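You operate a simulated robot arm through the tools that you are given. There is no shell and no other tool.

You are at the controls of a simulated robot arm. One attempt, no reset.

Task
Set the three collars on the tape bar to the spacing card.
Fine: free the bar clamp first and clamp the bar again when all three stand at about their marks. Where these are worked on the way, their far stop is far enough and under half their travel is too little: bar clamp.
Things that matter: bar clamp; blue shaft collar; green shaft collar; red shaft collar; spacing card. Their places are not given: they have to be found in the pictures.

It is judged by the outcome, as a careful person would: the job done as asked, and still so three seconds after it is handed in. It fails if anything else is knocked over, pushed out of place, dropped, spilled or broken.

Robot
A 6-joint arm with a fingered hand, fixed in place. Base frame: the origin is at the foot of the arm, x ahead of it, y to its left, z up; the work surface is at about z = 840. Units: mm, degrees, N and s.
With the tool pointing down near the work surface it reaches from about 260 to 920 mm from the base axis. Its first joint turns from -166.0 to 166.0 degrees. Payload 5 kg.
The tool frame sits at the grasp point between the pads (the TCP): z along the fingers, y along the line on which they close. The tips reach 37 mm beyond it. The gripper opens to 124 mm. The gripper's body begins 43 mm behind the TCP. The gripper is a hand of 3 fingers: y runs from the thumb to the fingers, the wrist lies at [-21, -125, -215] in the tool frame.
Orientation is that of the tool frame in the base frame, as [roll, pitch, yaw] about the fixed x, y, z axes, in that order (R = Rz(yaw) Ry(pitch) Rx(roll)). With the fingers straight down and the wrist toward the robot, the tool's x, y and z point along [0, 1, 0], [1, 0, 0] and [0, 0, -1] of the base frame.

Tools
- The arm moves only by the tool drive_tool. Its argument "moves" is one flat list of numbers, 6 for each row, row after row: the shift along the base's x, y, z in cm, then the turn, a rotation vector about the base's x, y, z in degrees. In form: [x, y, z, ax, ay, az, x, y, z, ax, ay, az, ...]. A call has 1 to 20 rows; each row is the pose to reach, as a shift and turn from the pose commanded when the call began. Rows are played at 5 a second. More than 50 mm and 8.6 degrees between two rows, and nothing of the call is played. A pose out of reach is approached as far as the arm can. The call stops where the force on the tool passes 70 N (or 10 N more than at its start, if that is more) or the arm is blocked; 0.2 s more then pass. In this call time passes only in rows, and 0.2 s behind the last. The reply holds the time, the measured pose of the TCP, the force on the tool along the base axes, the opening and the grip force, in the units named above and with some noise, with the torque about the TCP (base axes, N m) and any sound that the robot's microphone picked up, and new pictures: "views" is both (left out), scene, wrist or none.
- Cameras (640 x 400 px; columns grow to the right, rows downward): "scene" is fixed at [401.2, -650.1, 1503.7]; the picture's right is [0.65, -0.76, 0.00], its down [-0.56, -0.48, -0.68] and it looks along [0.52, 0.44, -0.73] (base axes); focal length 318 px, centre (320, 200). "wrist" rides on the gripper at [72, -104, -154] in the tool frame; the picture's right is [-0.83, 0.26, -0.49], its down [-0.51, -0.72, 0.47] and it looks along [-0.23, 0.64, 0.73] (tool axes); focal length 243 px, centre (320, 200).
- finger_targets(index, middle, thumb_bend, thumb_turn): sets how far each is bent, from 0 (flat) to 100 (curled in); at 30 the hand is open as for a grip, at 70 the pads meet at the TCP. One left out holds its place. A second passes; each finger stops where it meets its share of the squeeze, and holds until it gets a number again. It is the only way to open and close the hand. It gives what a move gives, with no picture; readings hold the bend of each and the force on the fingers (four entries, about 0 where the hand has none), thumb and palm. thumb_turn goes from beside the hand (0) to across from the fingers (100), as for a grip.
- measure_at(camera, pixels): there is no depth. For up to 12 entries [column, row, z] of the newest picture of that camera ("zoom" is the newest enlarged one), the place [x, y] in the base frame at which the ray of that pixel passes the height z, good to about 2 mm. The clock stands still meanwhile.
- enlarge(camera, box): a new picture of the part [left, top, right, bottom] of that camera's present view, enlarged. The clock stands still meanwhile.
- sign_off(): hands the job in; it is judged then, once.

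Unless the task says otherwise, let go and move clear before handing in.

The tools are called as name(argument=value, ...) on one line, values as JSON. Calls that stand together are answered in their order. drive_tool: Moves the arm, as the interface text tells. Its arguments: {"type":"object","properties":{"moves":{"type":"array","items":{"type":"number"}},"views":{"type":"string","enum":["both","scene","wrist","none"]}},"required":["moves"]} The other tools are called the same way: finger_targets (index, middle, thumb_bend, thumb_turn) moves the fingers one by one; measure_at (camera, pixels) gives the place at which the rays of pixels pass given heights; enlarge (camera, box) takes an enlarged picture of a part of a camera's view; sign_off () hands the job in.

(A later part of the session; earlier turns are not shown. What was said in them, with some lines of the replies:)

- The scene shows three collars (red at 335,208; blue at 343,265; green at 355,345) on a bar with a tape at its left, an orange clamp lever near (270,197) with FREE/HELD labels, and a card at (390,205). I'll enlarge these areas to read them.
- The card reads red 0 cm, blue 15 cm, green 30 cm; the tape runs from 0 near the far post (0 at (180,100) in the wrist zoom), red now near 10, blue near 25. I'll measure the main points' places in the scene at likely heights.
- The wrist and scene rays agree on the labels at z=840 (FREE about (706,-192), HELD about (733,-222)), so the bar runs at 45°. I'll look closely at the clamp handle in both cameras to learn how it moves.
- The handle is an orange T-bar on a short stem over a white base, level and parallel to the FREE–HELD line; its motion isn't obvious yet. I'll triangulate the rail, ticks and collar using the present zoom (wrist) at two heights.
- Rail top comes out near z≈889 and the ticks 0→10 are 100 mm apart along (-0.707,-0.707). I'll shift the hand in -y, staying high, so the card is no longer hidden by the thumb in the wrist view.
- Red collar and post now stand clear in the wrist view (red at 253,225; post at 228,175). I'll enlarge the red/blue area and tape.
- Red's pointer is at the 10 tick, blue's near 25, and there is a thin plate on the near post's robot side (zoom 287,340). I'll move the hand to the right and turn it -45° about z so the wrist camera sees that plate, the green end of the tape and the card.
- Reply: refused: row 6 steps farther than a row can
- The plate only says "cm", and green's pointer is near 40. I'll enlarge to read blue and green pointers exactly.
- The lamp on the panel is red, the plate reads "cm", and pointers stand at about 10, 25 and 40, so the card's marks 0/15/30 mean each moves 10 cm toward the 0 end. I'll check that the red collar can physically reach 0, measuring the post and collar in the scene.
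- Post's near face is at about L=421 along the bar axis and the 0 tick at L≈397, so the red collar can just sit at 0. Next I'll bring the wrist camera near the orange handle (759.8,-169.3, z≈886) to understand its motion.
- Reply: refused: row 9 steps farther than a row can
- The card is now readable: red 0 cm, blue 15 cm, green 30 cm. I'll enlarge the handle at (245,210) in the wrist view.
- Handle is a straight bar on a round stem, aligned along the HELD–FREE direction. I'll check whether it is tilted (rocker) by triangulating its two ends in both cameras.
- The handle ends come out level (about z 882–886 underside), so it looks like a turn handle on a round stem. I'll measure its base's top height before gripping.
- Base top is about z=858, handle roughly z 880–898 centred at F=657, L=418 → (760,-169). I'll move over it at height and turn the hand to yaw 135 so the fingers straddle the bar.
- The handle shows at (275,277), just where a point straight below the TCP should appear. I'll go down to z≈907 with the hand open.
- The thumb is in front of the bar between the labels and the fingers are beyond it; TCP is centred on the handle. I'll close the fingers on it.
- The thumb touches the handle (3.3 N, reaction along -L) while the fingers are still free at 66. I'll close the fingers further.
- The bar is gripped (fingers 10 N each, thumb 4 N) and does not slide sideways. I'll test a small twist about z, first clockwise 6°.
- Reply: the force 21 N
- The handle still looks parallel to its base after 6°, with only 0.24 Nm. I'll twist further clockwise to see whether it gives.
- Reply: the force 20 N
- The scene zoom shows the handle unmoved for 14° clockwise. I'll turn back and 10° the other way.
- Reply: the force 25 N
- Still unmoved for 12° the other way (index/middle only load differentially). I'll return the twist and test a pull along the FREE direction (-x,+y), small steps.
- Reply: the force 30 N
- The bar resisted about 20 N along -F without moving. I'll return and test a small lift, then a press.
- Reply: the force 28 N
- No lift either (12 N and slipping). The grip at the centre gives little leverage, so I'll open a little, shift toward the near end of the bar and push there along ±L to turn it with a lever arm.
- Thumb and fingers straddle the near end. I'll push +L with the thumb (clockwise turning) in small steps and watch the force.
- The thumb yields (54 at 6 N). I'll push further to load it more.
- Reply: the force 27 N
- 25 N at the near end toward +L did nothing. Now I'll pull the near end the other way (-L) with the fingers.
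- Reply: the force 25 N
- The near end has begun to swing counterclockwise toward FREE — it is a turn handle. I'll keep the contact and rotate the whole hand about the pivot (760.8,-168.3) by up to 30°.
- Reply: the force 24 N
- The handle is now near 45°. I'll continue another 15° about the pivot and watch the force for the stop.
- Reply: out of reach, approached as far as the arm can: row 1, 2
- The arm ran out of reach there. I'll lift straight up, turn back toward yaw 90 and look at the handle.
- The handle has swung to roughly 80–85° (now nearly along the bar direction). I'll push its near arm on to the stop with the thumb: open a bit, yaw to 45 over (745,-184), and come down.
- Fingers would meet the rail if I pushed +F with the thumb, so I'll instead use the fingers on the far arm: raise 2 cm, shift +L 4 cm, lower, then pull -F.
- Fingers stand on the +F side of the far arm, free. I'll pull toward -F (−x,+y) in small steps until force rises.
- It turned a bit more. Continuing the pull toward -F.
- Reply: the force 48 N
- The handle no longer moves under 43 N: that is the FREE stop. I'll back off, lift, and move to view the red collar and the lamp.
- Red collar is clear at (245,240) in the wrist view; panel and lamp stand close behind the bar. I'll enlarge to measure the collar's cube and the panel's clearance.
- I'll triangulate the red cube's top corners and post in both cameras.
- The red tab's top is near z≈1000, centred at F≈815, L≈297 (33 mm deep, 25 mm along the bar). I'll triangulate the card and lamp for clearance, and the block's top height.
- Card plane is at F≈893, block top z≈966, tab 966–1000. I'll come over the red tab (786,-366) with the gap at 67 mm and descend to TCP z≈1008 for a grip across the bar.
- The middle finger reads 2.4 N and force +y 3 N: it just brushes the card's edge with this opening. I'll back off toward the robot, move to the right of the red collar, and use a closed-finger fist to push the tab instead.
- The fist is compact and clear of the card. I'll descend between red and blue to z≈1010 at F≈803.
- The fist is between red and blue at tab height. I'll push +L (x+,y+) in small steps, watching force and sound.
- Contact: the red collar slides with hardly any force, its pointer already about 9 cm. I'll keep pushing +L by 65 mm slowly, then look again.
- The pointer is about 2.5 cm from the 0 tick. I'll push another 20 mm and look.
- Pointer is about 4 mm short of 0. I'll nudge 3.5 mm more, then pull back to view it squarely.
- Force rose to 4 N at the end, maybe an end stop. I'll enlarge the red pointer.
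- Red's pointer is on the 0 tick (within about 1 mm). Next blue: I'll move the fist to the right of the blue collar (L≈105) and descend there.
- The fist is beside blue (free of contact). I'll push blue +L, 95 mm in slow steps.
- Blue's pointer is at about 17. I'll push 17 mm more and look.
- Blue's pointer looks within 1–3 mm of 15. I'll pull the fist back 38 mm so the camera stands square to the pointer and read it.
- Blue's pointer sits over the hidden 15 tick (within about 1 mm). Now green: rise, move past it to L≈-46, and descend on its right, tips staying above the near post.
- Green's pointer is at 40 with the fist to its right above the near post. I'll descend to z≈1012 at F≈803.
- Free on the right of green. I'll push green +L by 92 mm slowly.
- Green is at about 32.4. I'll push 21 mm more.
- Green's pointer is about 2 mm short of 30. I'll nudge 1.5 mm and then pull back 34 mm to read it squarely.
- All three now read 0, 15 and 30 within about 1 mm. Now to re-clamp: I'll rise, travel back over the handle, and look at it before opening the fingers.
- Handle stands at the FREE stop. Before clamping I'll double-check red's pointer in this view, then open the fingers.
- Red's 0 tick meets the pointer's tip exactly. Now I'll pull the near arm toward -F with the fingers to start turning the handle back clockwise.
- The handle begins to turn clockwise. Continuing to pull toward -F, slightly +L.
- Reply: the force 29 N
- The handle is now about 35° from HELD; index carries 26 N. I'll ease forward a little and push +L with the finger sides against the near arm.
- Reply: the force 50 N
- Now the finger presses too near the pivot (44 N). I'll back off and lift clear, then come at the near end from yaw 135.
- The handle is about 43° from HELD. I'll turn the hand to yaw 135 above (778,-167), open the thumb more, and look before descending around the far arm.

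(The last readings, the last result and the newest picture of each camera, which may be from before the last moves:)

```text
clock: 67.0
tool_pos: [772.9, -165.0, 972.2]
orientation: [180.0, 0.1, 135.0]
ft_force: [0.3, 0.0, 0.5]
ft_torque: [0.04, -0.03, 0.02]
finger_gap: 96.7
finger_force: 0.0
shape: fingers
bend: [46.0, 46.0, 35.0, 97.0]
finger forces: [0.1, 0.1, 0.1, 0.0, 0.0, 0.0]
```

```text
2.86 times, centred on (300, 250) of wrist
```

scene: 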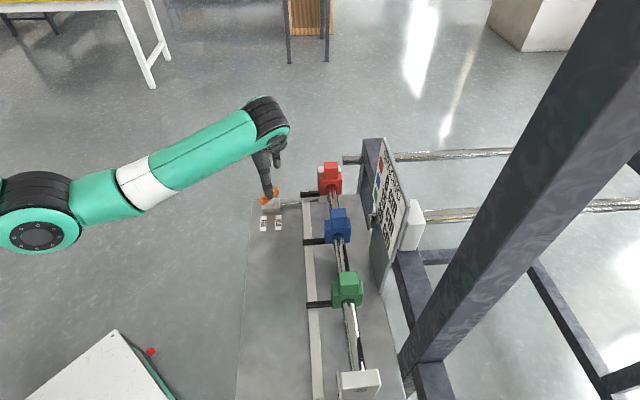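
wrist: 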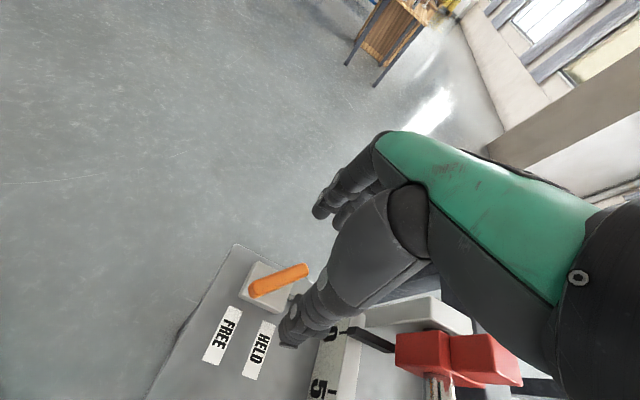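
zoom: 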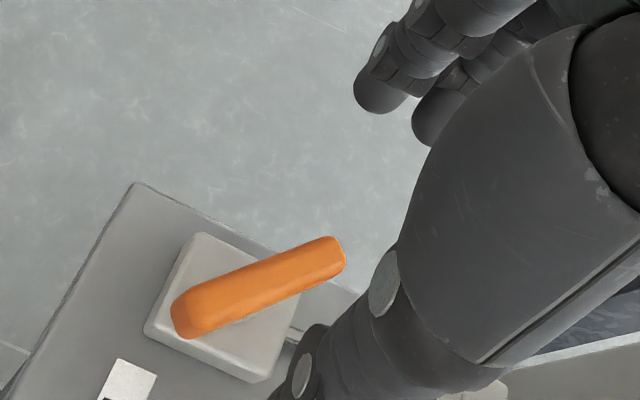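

Handle lies between thumb and fingers. I'll descend to z≈910, then pull -L with the fingers on the far arm.

drive_tool(moves=[0.2, -0.2, -3, 0, 0, 0, 0.4, -0.4, -6.2, 0, 0, 0], views="wrist")

enlarge(camera="scene", box=[240, 160, 300, 220])

enlarge(camera="wrist", box=[220, 180, 380, 320])

```text
clock: 67.6
tool_pos: [778.7, -167.7, 910.8]
orientation: [-180.0, 0.1, 135.0]
ft_force: [-0.5, -0.1, 0.1]
ft_torque: [0.02, -0.01, 0.0]
finger_gap: 96.3
finger_force: 0.0
shape: fingers
bend: [46.0, 46.0, 35.0, 97.0]
finger forces: [0.0, 0.0, 0.1, 0.1, 0.0, 0.0]
```

wrist: 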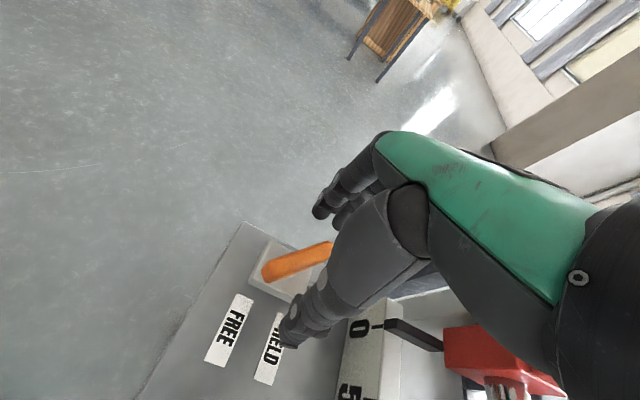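

```text
6.67 times, centred on (270, 190) of scene
```

zoom: 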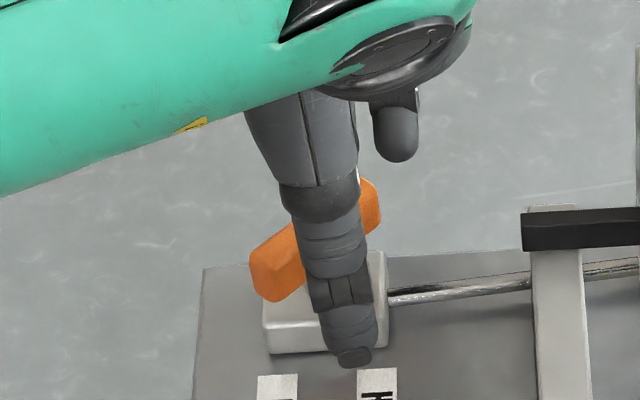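

```text
2.86 times, centred on (300, 250) of wrist
```

zoom: 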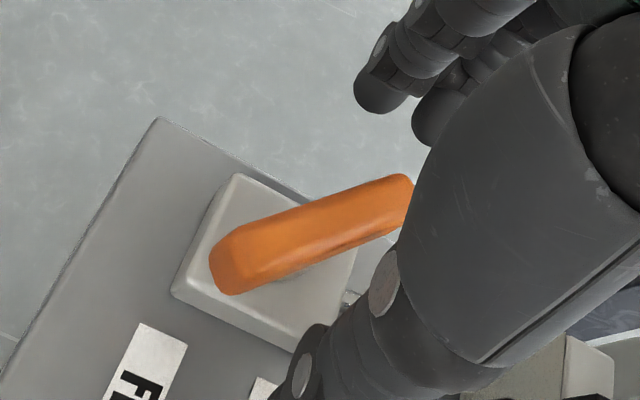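

Clear so far. Pulling -L in steps.

drive_tool(moves=[-0.7, -0.7, 0, 0, 0, 0, -1.4, -1.4, 0, 0, 0, 0, -2.1, -2.1, 0, 0, 0, 0, -2.6, -2.6, 0, 0, 0, 0], views="none")

enlarge(camera="scene", box=[240, 160, 300, 220])

```text
clock: 68.6
tool_pos: [752.7, -192.7, 910.9]
orientation: [-180.0, 0.0, 135.1]
ft_force: [1.6, 1.5, -0.1]
ft_torque: [0.04, 0.0, 0.03]
finger_gap: 98.5
finger_force: 0.9
shape: fingers
bend: [45.0, 46.0, 35.0, 97.0]
finger forces: [1.5, 0.1, 0.0, 0.0, 0.1, 0.0]
```

```text
6.67 times, centred on (270, 190) of scene
```

zoom: 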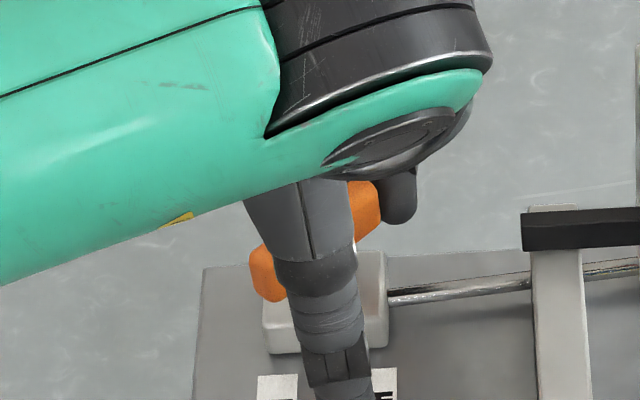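

Only the index touches, near the pivot; the middle finger is just past the handle's tip. I'll back off, open the index out of the way and shift 7 mm toward -F so the middle finger takes the far end.

drive_tool(moves=[1.0, 1.0, 0, 0, 0, 0, 0.9, 1.9, 0, 0, 0, 0], views="none")

finger_targets(index=15, middle=52)

drive_tool(moves=[-0.5, -0.5, 0, 0, 0, 0, -1.0, -1.0, 0, 0, 0, 0, -1.5, -1.5, 0, 0, 0, 0], views="both")

enlarge(camera="scene", box=[240, 160, 300, 220])

enlarge(camera="wrist", box=[220, 180, 380, 320])

```text
clock: 69.2
tool_pos: [763.3, -175.7, 911.9]
orientation: [-180.0, 0.0, 135.1]
ft_force: [0.6, -0.8, 0.1]
ft_torque: [0.01, 0.03, -0.02]
finger_gap: 96.7
finger_force: 0.1
shape: fingers
bend: [46.0, 46.0, 35.0, 97.0]
finger forces: [0.0, 0.0, 0.0, 0.0, 0.0, 0.0]
```

```text
clock: 70.2
tool_pos: [763.1, -175.7, 911.0]
orientation: [-180.0, -0.1, 135.0]
ft_force: [-0.9, -0.5, 0.8]
ft_torque: [0.03, 0.02, 0.03]
finger_gap: 148.3
finger_force: 0.0
shape: fingers
bend: [15.0, 52.0, 35.0, 97.0]
finger forces: [0.0, 0.1, 0.0, 0.0, 0.1, 0.0]
```

```text
clock: 71.0
tool_pos: [749.4, -191.6, 912.0]
orientation: [179.9, 0.1, 134.9]
ft_force: [8.8, 1.4, 3.5]
ft_torque: [0.09, -0.4, -0.12]
finger_gap: 148.1
finger_force: 4.9
shape: fingers
bend: [15.0, 48.0, 35.0, 97.0]
finger forces: [0.0, 8.5, 0.0, 0.1, 0.0, 0.0]
```

scene: 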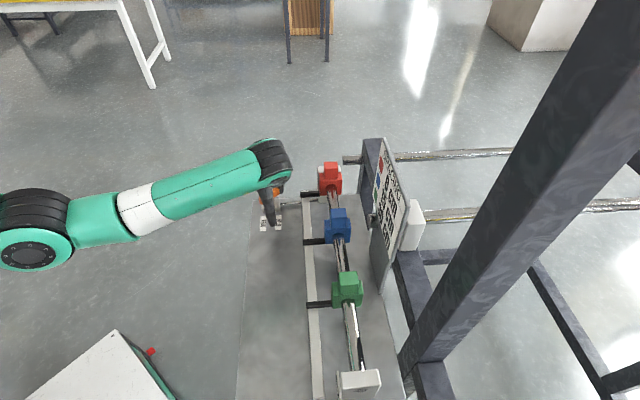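
wrist: 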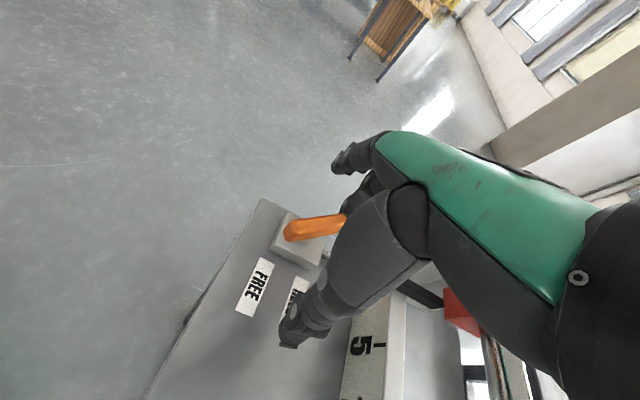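

```text
6.67 times, centred on (270, 190) of scene
```

zoom: 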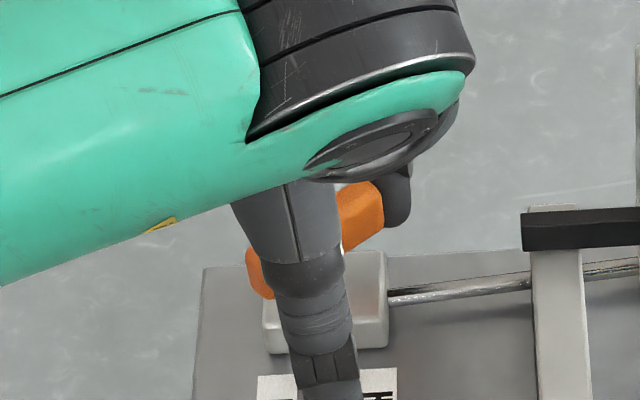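

```text
2.86 times, centred on (300, 250) of wrist
```

zoom: 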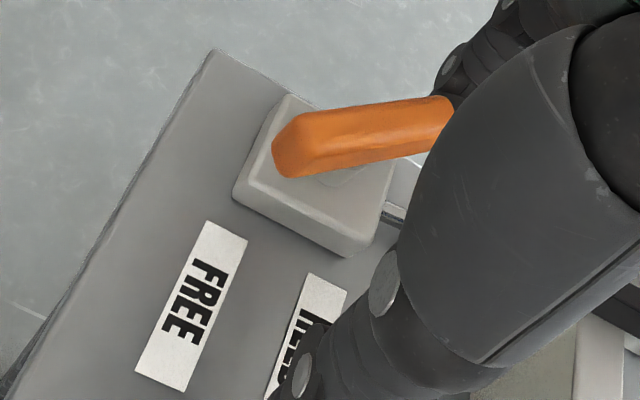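

It is turning (middle finger 8.5 N). Continuing -L.

drive_tool(moves=[-0.5, -0.5, 0, 0, 0, 0, -1.0, -1.0, 0, 0, 0, 0, -1.4, -1.4, 0, 0, 0, 0], views="wrist")

enlarge(camera="scene", box=[240, 160, 300, 220])

enlarge(camera="wrist", box=[220, 150, 400, 310])

```text
clock: 71.8
tool_pos: [734.7, -206.5, 911.8]
orientation: [179.9, 0.2, 134.9]
ft_force: [23.2, -8.0, 5.2]
ft_torque: [-0.14, -1.04, -0.96]
finger_gap: 148.3
finger_force: 12.0
shape: fingers
bend: [15.0, 43.0, 35.0, 97.0]
finger forces: [0.0, 23.5, 0.1, 0.0, 0.0, 0.0]
```

wrist: 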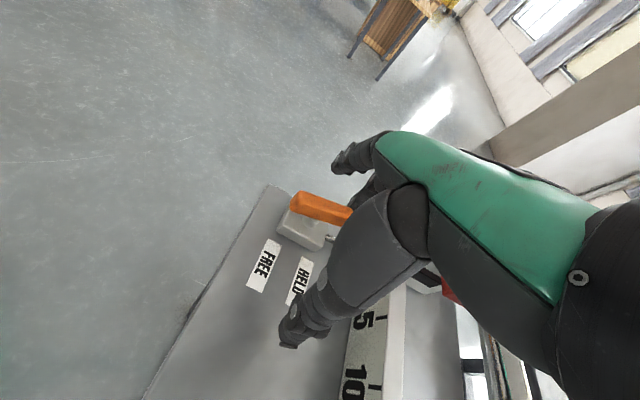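

```text
6.67 times, centred on (270, 190) of scene
```

zoom: 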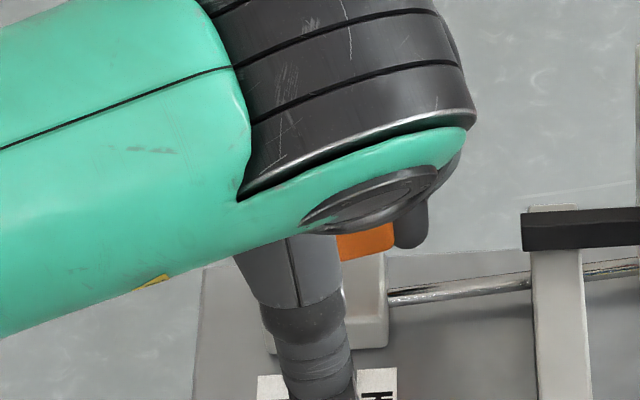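

```text
2.50 times, centred on (310, 230) of wrist
```

zoom: 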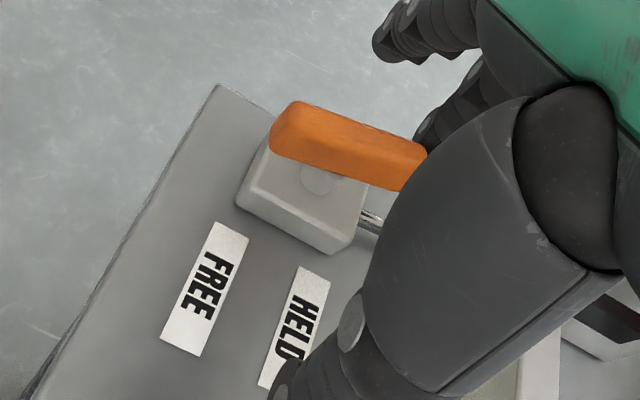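

About 10° remain (middle at 23.5 N). Pushing a bit further to the HELD stop.

drive_tool(moves=[-0.4, -0.4, 0, 0, 0, 0, -0.8, -0.8, 0, 0, 0, 0], views="wrist")

enlarge(camera="wrist", box=[220, 150, 400, 310])

enlarge(camera="scene", box=[240, 160, 300, 220])

```text
clock: 72.4
tool_pos: [726.0, -215.1, 911.0]
orientation: [179.9, 0.2, 134.8]
ft_force: [27.5, -10.2, 4.3]
ft_torque: [-0.16, -1.07, -1.31]
finger_gap: 147.9
finger_force: 13.1
shape: fingers
bend: [15.0, 42.0, 35.0, 97.0]
finger forces: [0.1, 26.3, 0.0, 0.1, 0.0, 0.0]
```

wrist: 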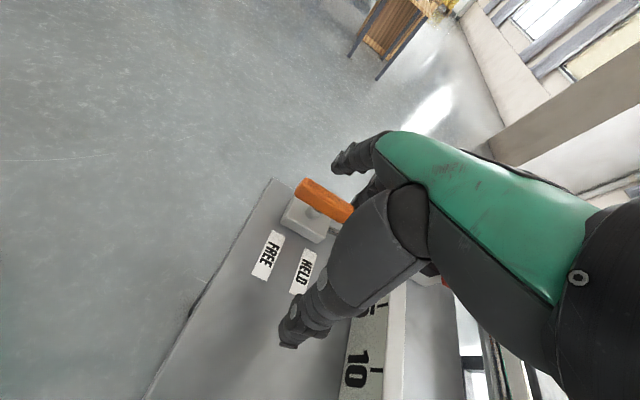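

```text
2.50 times, centred on (310, 230) of wrist
```

zoom: 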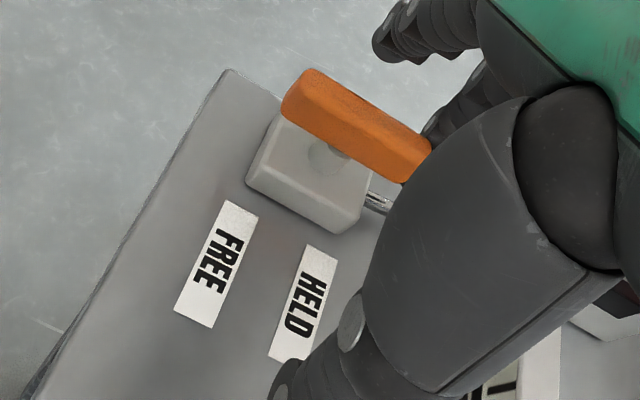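

```text
6.67 times, centred on (270, 190) of scene
```

zoom: 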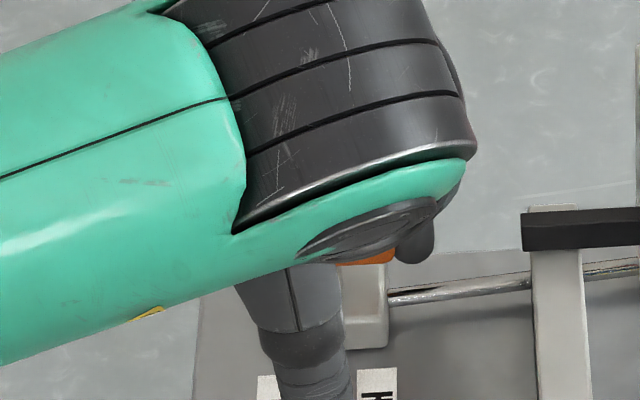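

Handle now parallel to its base. One more push to be sure it is at its stop.

drive_tool(moves=[-0.4, -0.4, 0, 0, 0, 0, -0.7, -0.7, 0, 0, 0, 0], views="wrist")

enlarge(camera="wrist", box=[220, 150, 400, 310])

```text
clock: 73.0
tool_pos: [719.7, -219.6, 910.0]
orientation: [179.9, 0.2, 134.9]
ft_force: [34.4, -1.8, 3.6]
ft_torque: [-0.01, -0.97, -1.26]
finger_gap: 148.2
finger_force: 15.7
shape: fingers
bend: [15.0, 38.0, 35.0, 97.0]
finger forces: [0.1, 31.1, 0.0, 0.0, 0.0, 0.0]
```

wrist: 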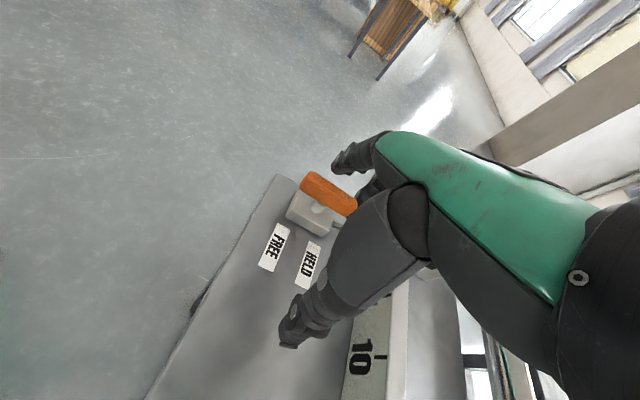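

```text
2.50 times, centred on (310, 230) of wrist
```

zoom: 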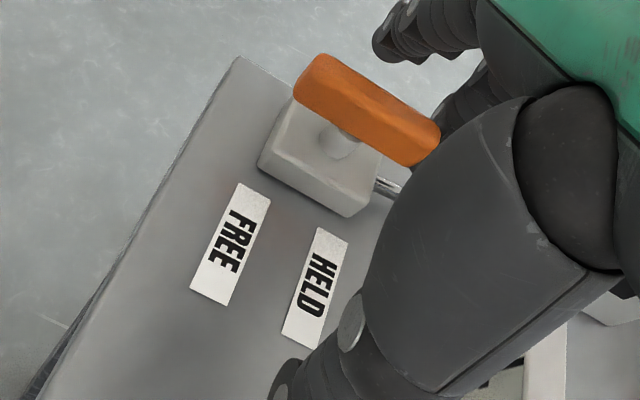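

The handle stays put while the finger yields at 31 N, so it is at the HELD stop. I'll back off +L, lift, and check everything.

drive_tool(moves=[0.9, 0.9, 0, 0, 0, 0, 2.2, 2.2, 0, 0, 0, 0, 2.4, 2.4, 4, 0, 0, 0, 2.4, 2.4, 8, 0, 0, 0, 2.0, 2.4, 12, 0, 0, 0, 0, 3, 15, 0, 0, 0, -4, 4, 15, 0, 0, 0, -7.5, 6, 15, 0, 0, 0], views="both")

enlarge(camera="scene", box=[240, 170, 300, 220])

enlarge(camera="scene", box=[280, 150, 380, 320])

```text
clock: 74.8
tool_pos: [639.4, -161.6, 1059.2]
orientation: [-180.0, 0.0, 135.0]
ft_force: [0.6, -0.3, 0.7]
ft_torque: [0.02, 0.0, 0.0]
finger_gap: 148.3
finger_force: 0.1
shape: fingers
bend: [15.0, 52.0, 35.0, 97.0]
finger forces: [0.0, 0.0, 0.0, 0.0, 0.1, 0.0]
```

scene: 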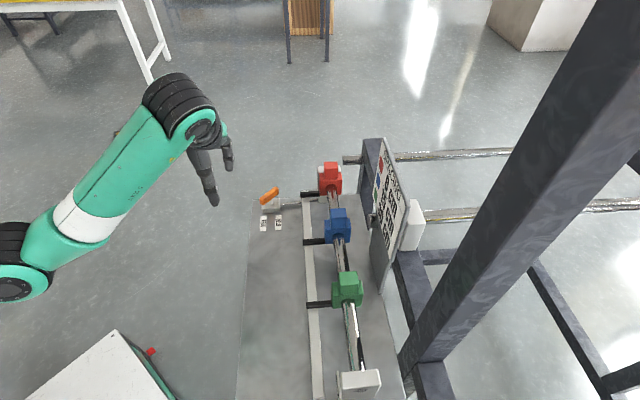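
wrist: 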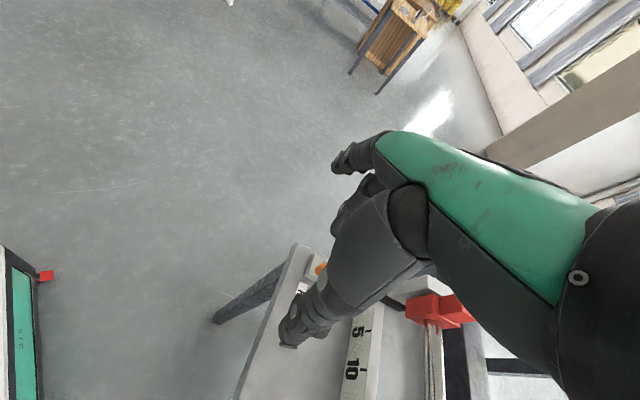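

```text
8.00 times, centred on (270, 195) of scene
```

zoom: 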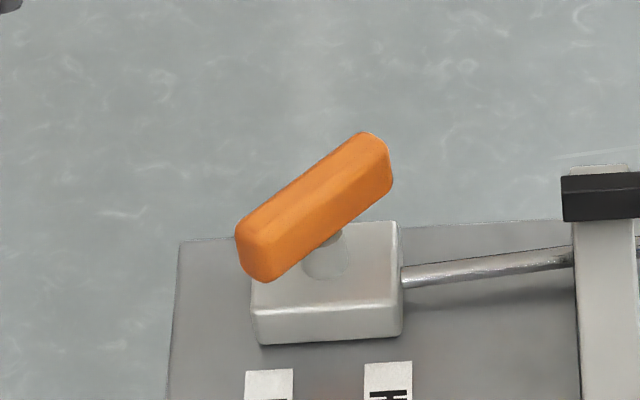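

```text
2.35 times, centred on (330, 235) of scene
```

zoom: 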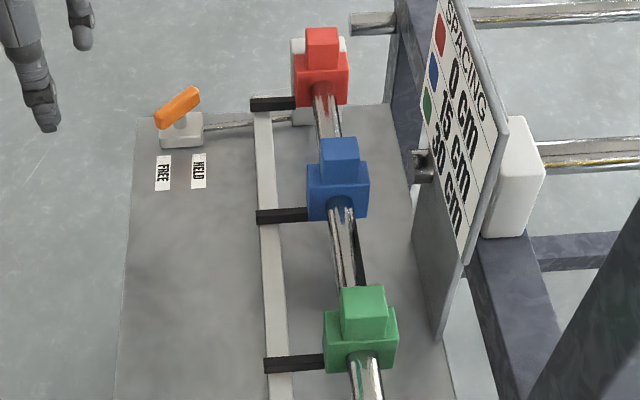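

The scene shows the handle back at about 43° — it swung back after I let go, the same angle as before. I need to see why: I'll return, push it to HELD again with the middle finger, and watch while backing off in small steps.

drive_tool(moves=[4.5, -0.1, 0, 0, 0, 0, 9, -0.2, 0, 0, 0, 0, 13.4, -0.4, 0, 0, 0, 0, 13.4, -0.4, -4.5, 0, 0, 0, 13.4, -0.4, -9, 0, 0, 0, 13.4, -0.4, -12.5, 0, 0, 0, 13.4, -0.4, -14.8, 0, 0, 0], views="both")

enlarge(camera="wrist", box=[220, 150, 400, 310])

enlarge(camera="scene", box=[240, 160, 300, 220])

```text
clock: 76.4
tool_pos: [776.7, -163.8, 911.9]
orientation: [180.0, 0.0, 135.0]
ft_force: [-0.2, 0.7, 1.1]
ft_torque: [-0.02, -0.05, 0.01]
finger_gap: 148.6
finger_force: 0.0
shape: fingers
bend: [15.0, 52.0, 35.0, 98.0]
finger forces: [0.0, 0.0, 0.0, 0.1, 0.0, 0.2]
```

scene: 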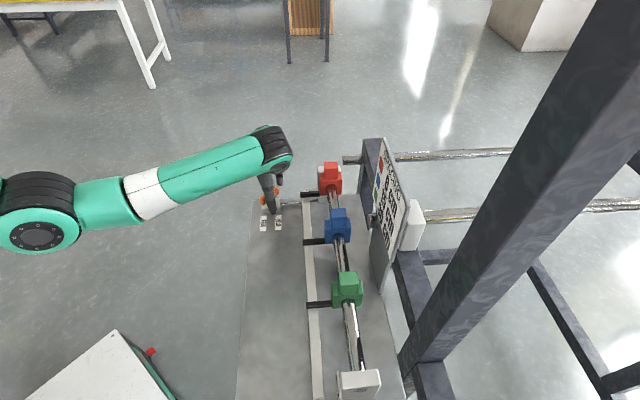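
wrist: 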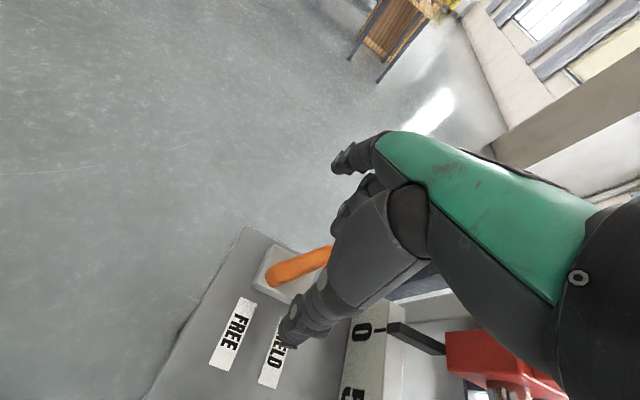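

```text
2.50 times, centred on (310, 230) of wrist
```

zoom: 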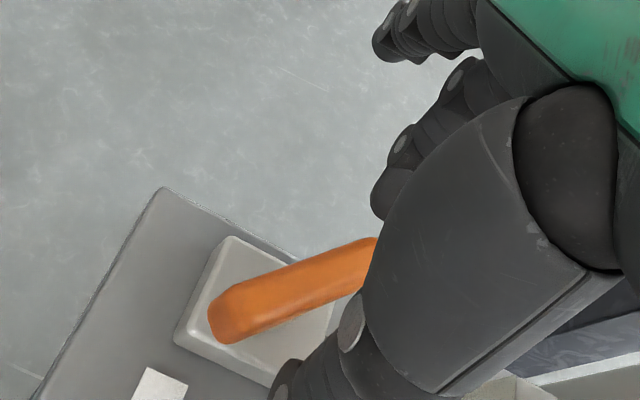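

```text
6.67 times, centred on (270, 190) of scene
```

zoom: 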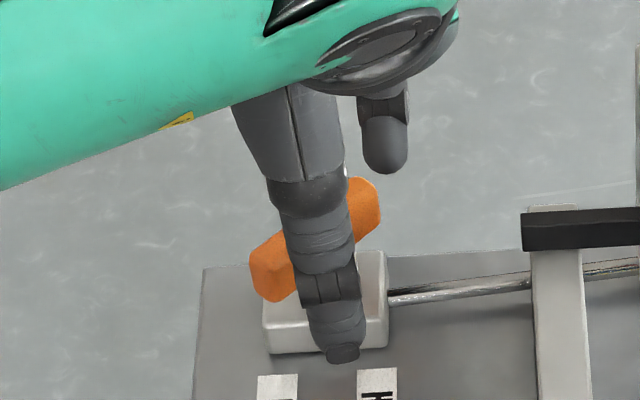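

Handle lies at 43° with the middle finger beyond its far arm. Pushing -L again to HELD.

drive_tool(moves=[-1, -1, 0, 0, 0, 0, -2, -2, 0, 0, 0, 0, -2.8, -2.8, 0, 0, 0, 0, -3.4, -3.4, 0, 0, 0, 0, -4.0, -4.0, 0, 0, 0, 0, -4.5, -4.5, 0, 0, 0, 0, -5.0, -5.0, 0, 0, 0, 0, -5.4, -5.4, 0, 0, 0, 0], views="wrist")

enlarge(camera="wrist", box=[220, 150, 400, 310])

```text
clock: 78.2
tool_pos: [724.9, -219.6, 911.8]
orientation: [179.9, 0.1, 135.1]
ft_force: [26.9, -1.2, 1.1]
ft_torque: [-0.06, -0.68, -0.91]
finger_gap: 148.1
finger_force: 11.6
shape: fingers
bend: [15.0, 41.0, 35.0, 98.0]
finger forces: [0.0, 23.0, 0.0, 0.0, 0.0, 0.1]
```

wrist: 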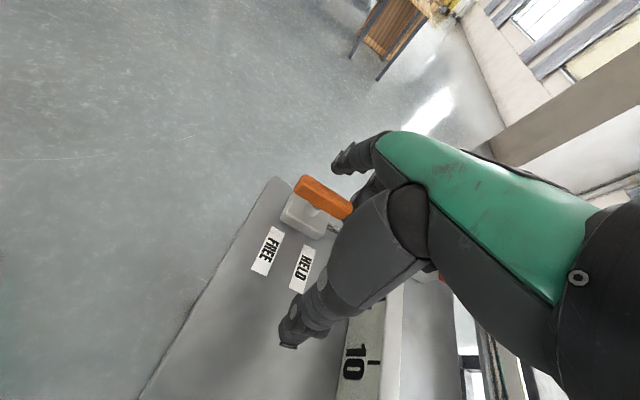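

```text
2.50 times, centred on (310, 230) of wrist
```

zoom: 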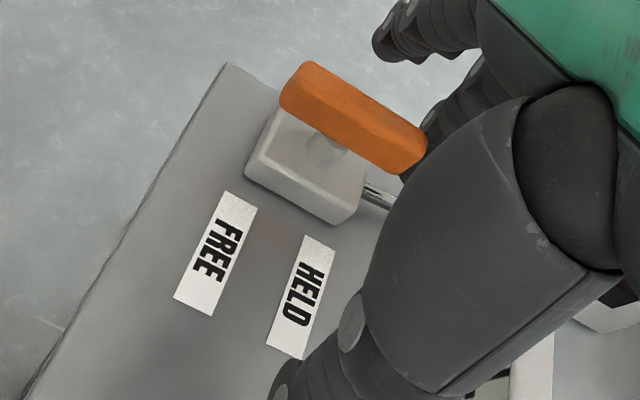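

The handle is parallel to its base again (23 N). Now I'll back off +L in small steps and see whether it follows.

drive_tool(moves=[0.4, 0.4, 0, 0, 0, 0, 0.8, 0.8, 0, 0, 0, 0], views="wrist")

enlarge(camera="wrist", box=[220, 150, 400, 310])

enlarge(camera="scene", box=[240, 160, 300, 220])

```text
clock: 78.8
tool_pos: [732.0, -211.2, 912.9]
orientation: [180.0, 0.2, 134.8]
ft_force: [21.9, -15.4, 4.6]
ft_torque: [-0.32, -0.85, -1.25]
finger_gap: 148.4
finger_force: 13.2
shape: fingers
bend: [15.0, 45.0, 35.0, 98.0]
finger forces: [0.0, 26.1, 0.0, 0.0, 0.1, 0.0]
```

wrist: 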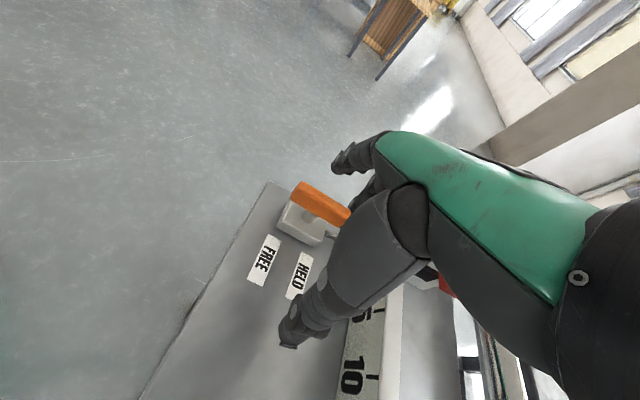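

```text
2.50 times, centred on (310, 230) of wrist
```

zoom: 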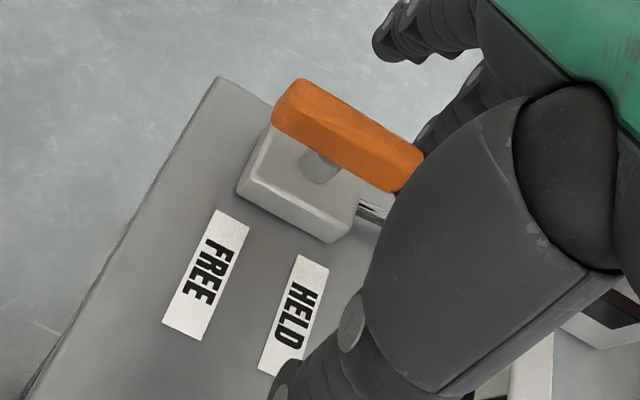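

```text
6.67 times, centred on (270, 190) of scene
```

zoom: 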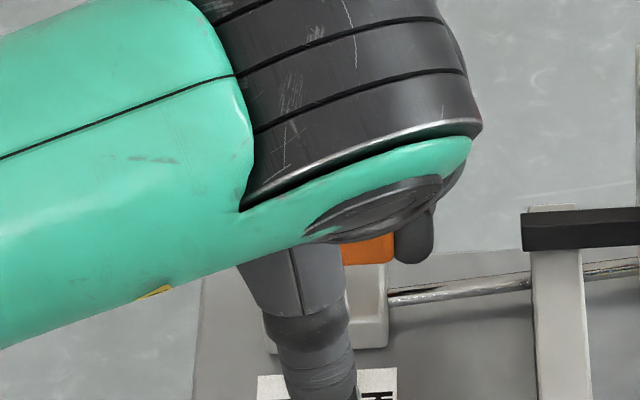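

The force now points along +F (26 N): the finger is wedged against the bar's end face and drags it back by friction when I retreat — no spring. I'll push it back to HELD, then release by moving +F off the end before lifting.

drive_tool(moves=[-0.5, -0.5, 0, 0, 0, 0, -0.9, -0.9, 0, 0, 0, 0, -0.4, -1.4, 0, 0, 0, 0, 0.2, -2.0, 0, 0, 0, 0], views="wrist")

enlarge(camera="wrist", box=[220, 150, 400, 310])

```text
clock: 79.8
tool_pos: [730.3, -229.0, 912.1]
orientation: [-179.8, -0.3, 135.1]
ft_force: [1.8, 0.3, -1.0]
ft_torque: [-0.03, 0.01, -0.07]
finger_gap: 148.5
finger_force: 0.8
shape: fingers
bend: [15.0, 51.0, 35.0, 98.0]
finger forces: [0.0, 1.1, 0.0, 0.1, 0.0, 0.0]
```

wrist: 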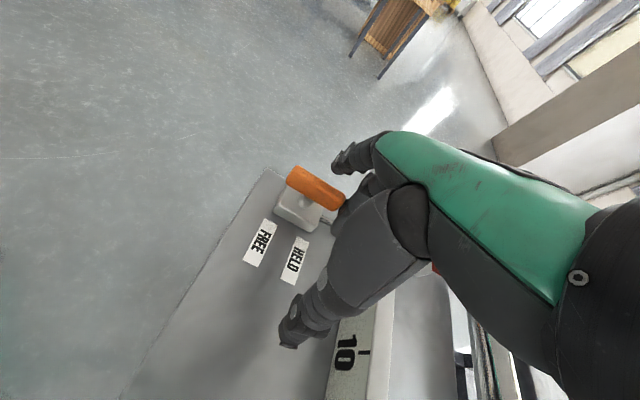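

```text
2.50 times, centred on (310, 230) of wrist
```

zoom: 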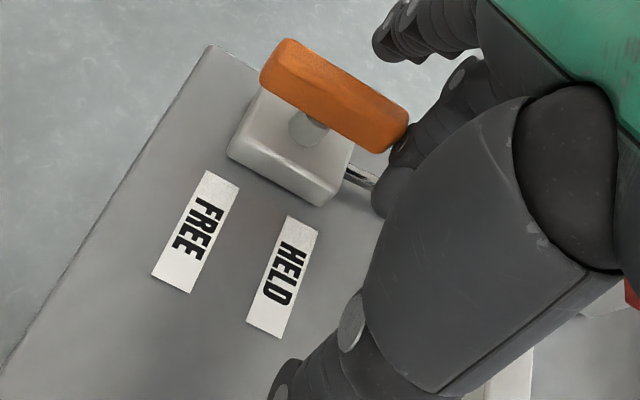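

The finger is free of the bar's end now (1 N). I'll move a touch further +F, lift, and check the handle in the scene.

drive_tool(moves=[0.3, -0.5, 0, 0, 0, 0, 0.3, -0.5, 4, 0, 0, 0, 0.3, -0.5, 8, 0, 0, 0, -2, 1, 12, 0, 0, 0, -6, 3, 14, 0, 0, 0, -9, 5, 14, 0, 0, 0], views="both")

enlarge(camera="scene", box=[240, 170, 300, 220])

```text
clock: 81.2
tool_pos: [643.1, -179.3, 1051.1]
orientation: [180.0, 0.0, 134.9]
ft_force: [-0.3, -0.5, 0.3]
ft_torque: [0.0, -0.01, -0.02]
finger_gap: 148.4
finger_force: 0.1
shape: fingers
bend: [15.0, 52.0, 35.0, 98.0]
finger forces: [0.0, 0.1, 0.0, 0.1, 0.0, 0.0]
```

scene: 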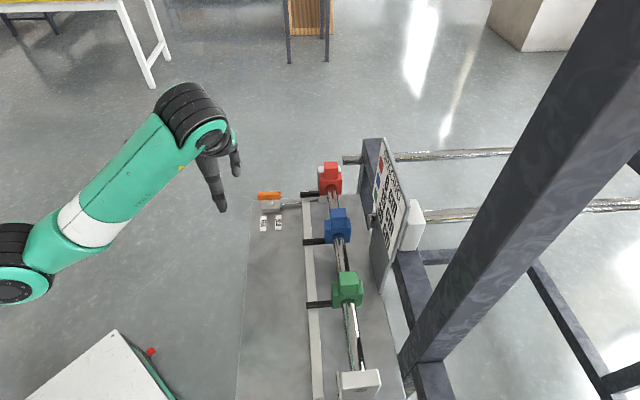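
wrist: 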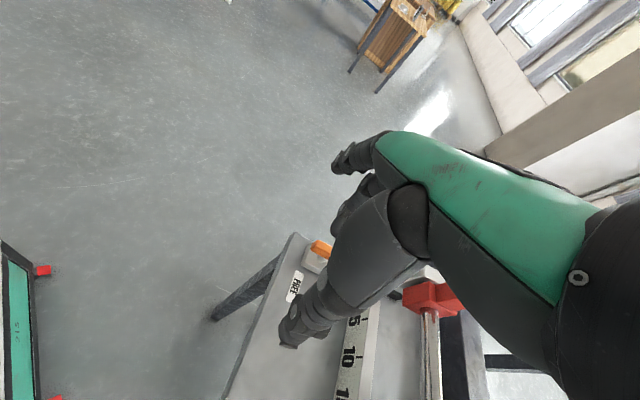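

```text
8.00 times, centred on (270, 195) of scene
```

zoom: 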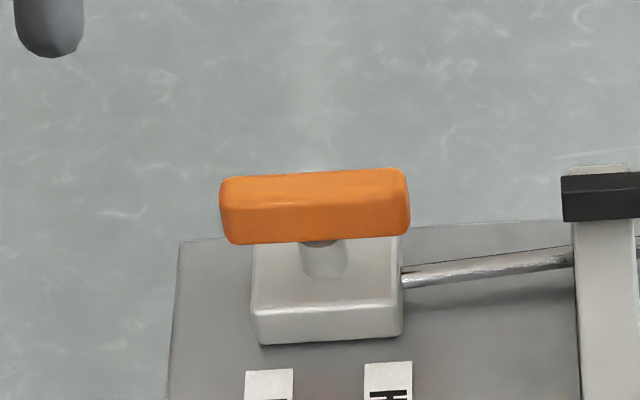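

The handle is back exactly in its starting HELD position. I'll open the hand, rise and turn to yaw 90 to check all three pointers once more.

finger_targets(index=30, middle=30, thumb_bend=30)

drive_tool(moves=[0, 0, 3, 0, 0, -8, 0, 0, 6, 0, 0, -16, 0, -2, 9, 0, 0, -24, 0, -5, 11, 0, 0, -32, 0, -8, 13, 0, 0, -40, 0, -11, 13, 0, 0, -45, 1, -15, 13, 0, 0, -45, 2, -19, 13, 0, 0, -45], views="both")

enlarge(camera="wrist", box=[100, 170, 320, 400])

```text
clock: 82.2
tool_pos: [643.6, -180.6, 1051.1]
orientation: [-180.0, 0.0, 135.0]
ft_force: [0.2, -0.3, -0.4]
ft_torque: [0.02, 0.0, -0.01]
finger_gap: 128.6
finger_force: 0.0
shape: fingers
bend: [30.0, 30.0, 30.0, 98.0]
finger forces: [0.0, 0.1, 0.0, 0.0, 0.0, 0.1]
```

```text
clock: 84.0
tool_pos: [663.3, -368.0, 1183.3]
orientation: [180.0, 0.0, 90.1]
ft_force: [0.1, 0.1, 0.7]
ft_torque: [0.0, 0.0, -0.02]
finger_gap: 128.7
finger_force: 0.0
shape: fingers
bend: [30.0, 30.0, 30.0, 98.0]
finger forces: [0.1, 0.1, 0.0, 0.0, 0.0, 0.0]
```

scene: 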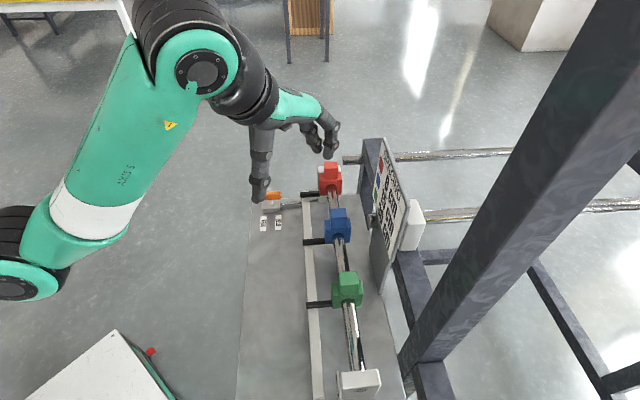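
wrist: 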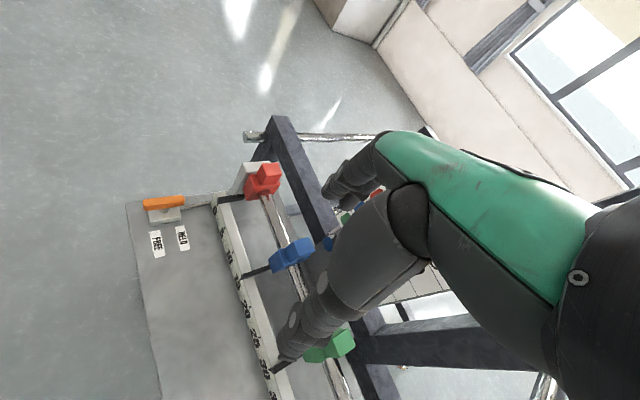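

```text
1.74 times, centred on (210, 285) of wrist
```

zoom: 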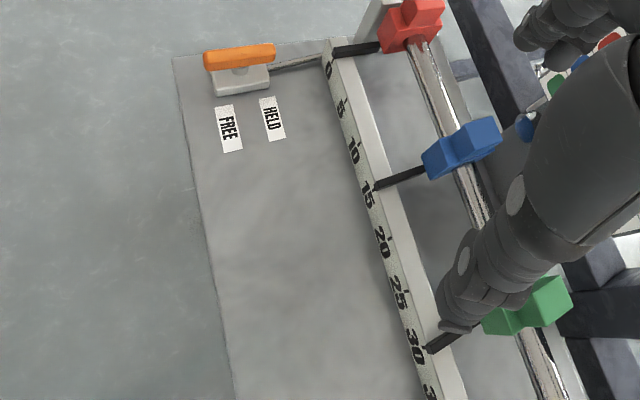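

Red at 0, blue at 15, green at 30 by eye; handle at HELD. A close zoom on each pointer to confirm.

enlarge(camera="wrist", box=[200, 180, 290, 290])

enlarge(camera="wrist", box=[220, 310, 310, 400])

enlarge(camera="scene", box=[280, 150, 400, 320])

```text
3.64 times, centred on (245, 235) of wrist
```

zoom: 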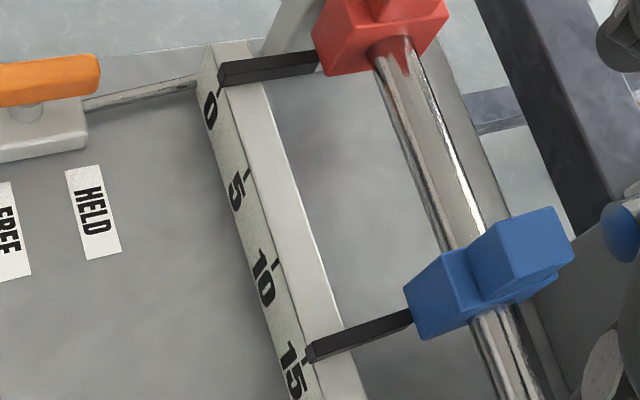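

```text
4.44 times, centred on (265, 355) of wrist
```

zoom: 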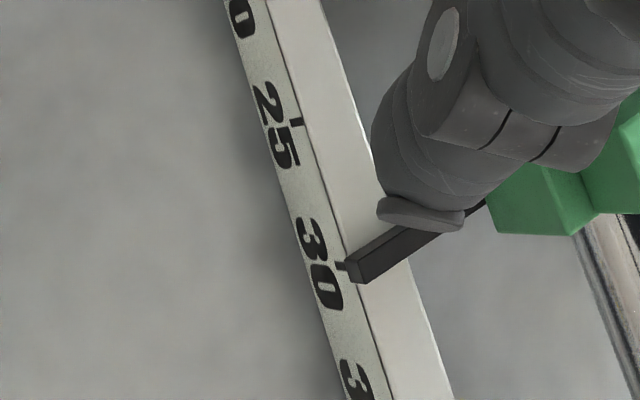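

```text
2.35 times, centred on (340, 235) of scene
```

zoom: 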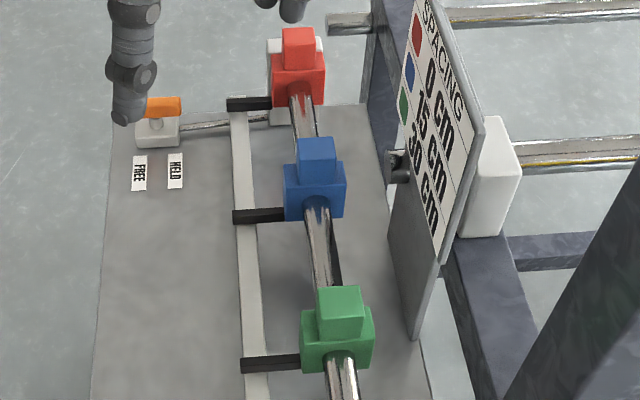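

Pointers stand on the 0, 15 and 30 ticks within 1–2 mm (zoom: red over 0, blue at (310,353) on 15, green at (350,267) on 30), and the handle is back at HELD. The hand is open and well clear at z≈1183, so I hand the job in.

sign_off()

```text
The job is handed in.
```

The three collars now stand at the marks on the spacing card: red at 0 cm, blue at 15 cm and green at 30 cm. Each pointer was within about 1–2 mm of its tick when I last checked.

- **Clamp:** I turned the handle all the way to its FREE stop before moving anything. It is now back in the same HELD position it started in. The first time I re-clamped it, my finger dragged the handle back to about 43° as I withdrew. I pushed it home again and checked afterwards that it stayed there.
- **Collars after clamping:** I checked the pointers again once the bar was clamped, and they had not visibly moved.
- **Contact with the card:** a finger brushed the edge of the spacing card once, at 2–3 N. The card showed no change in the pictures afterwards.

The hand was open and well clear of the bench when I handed the job in.
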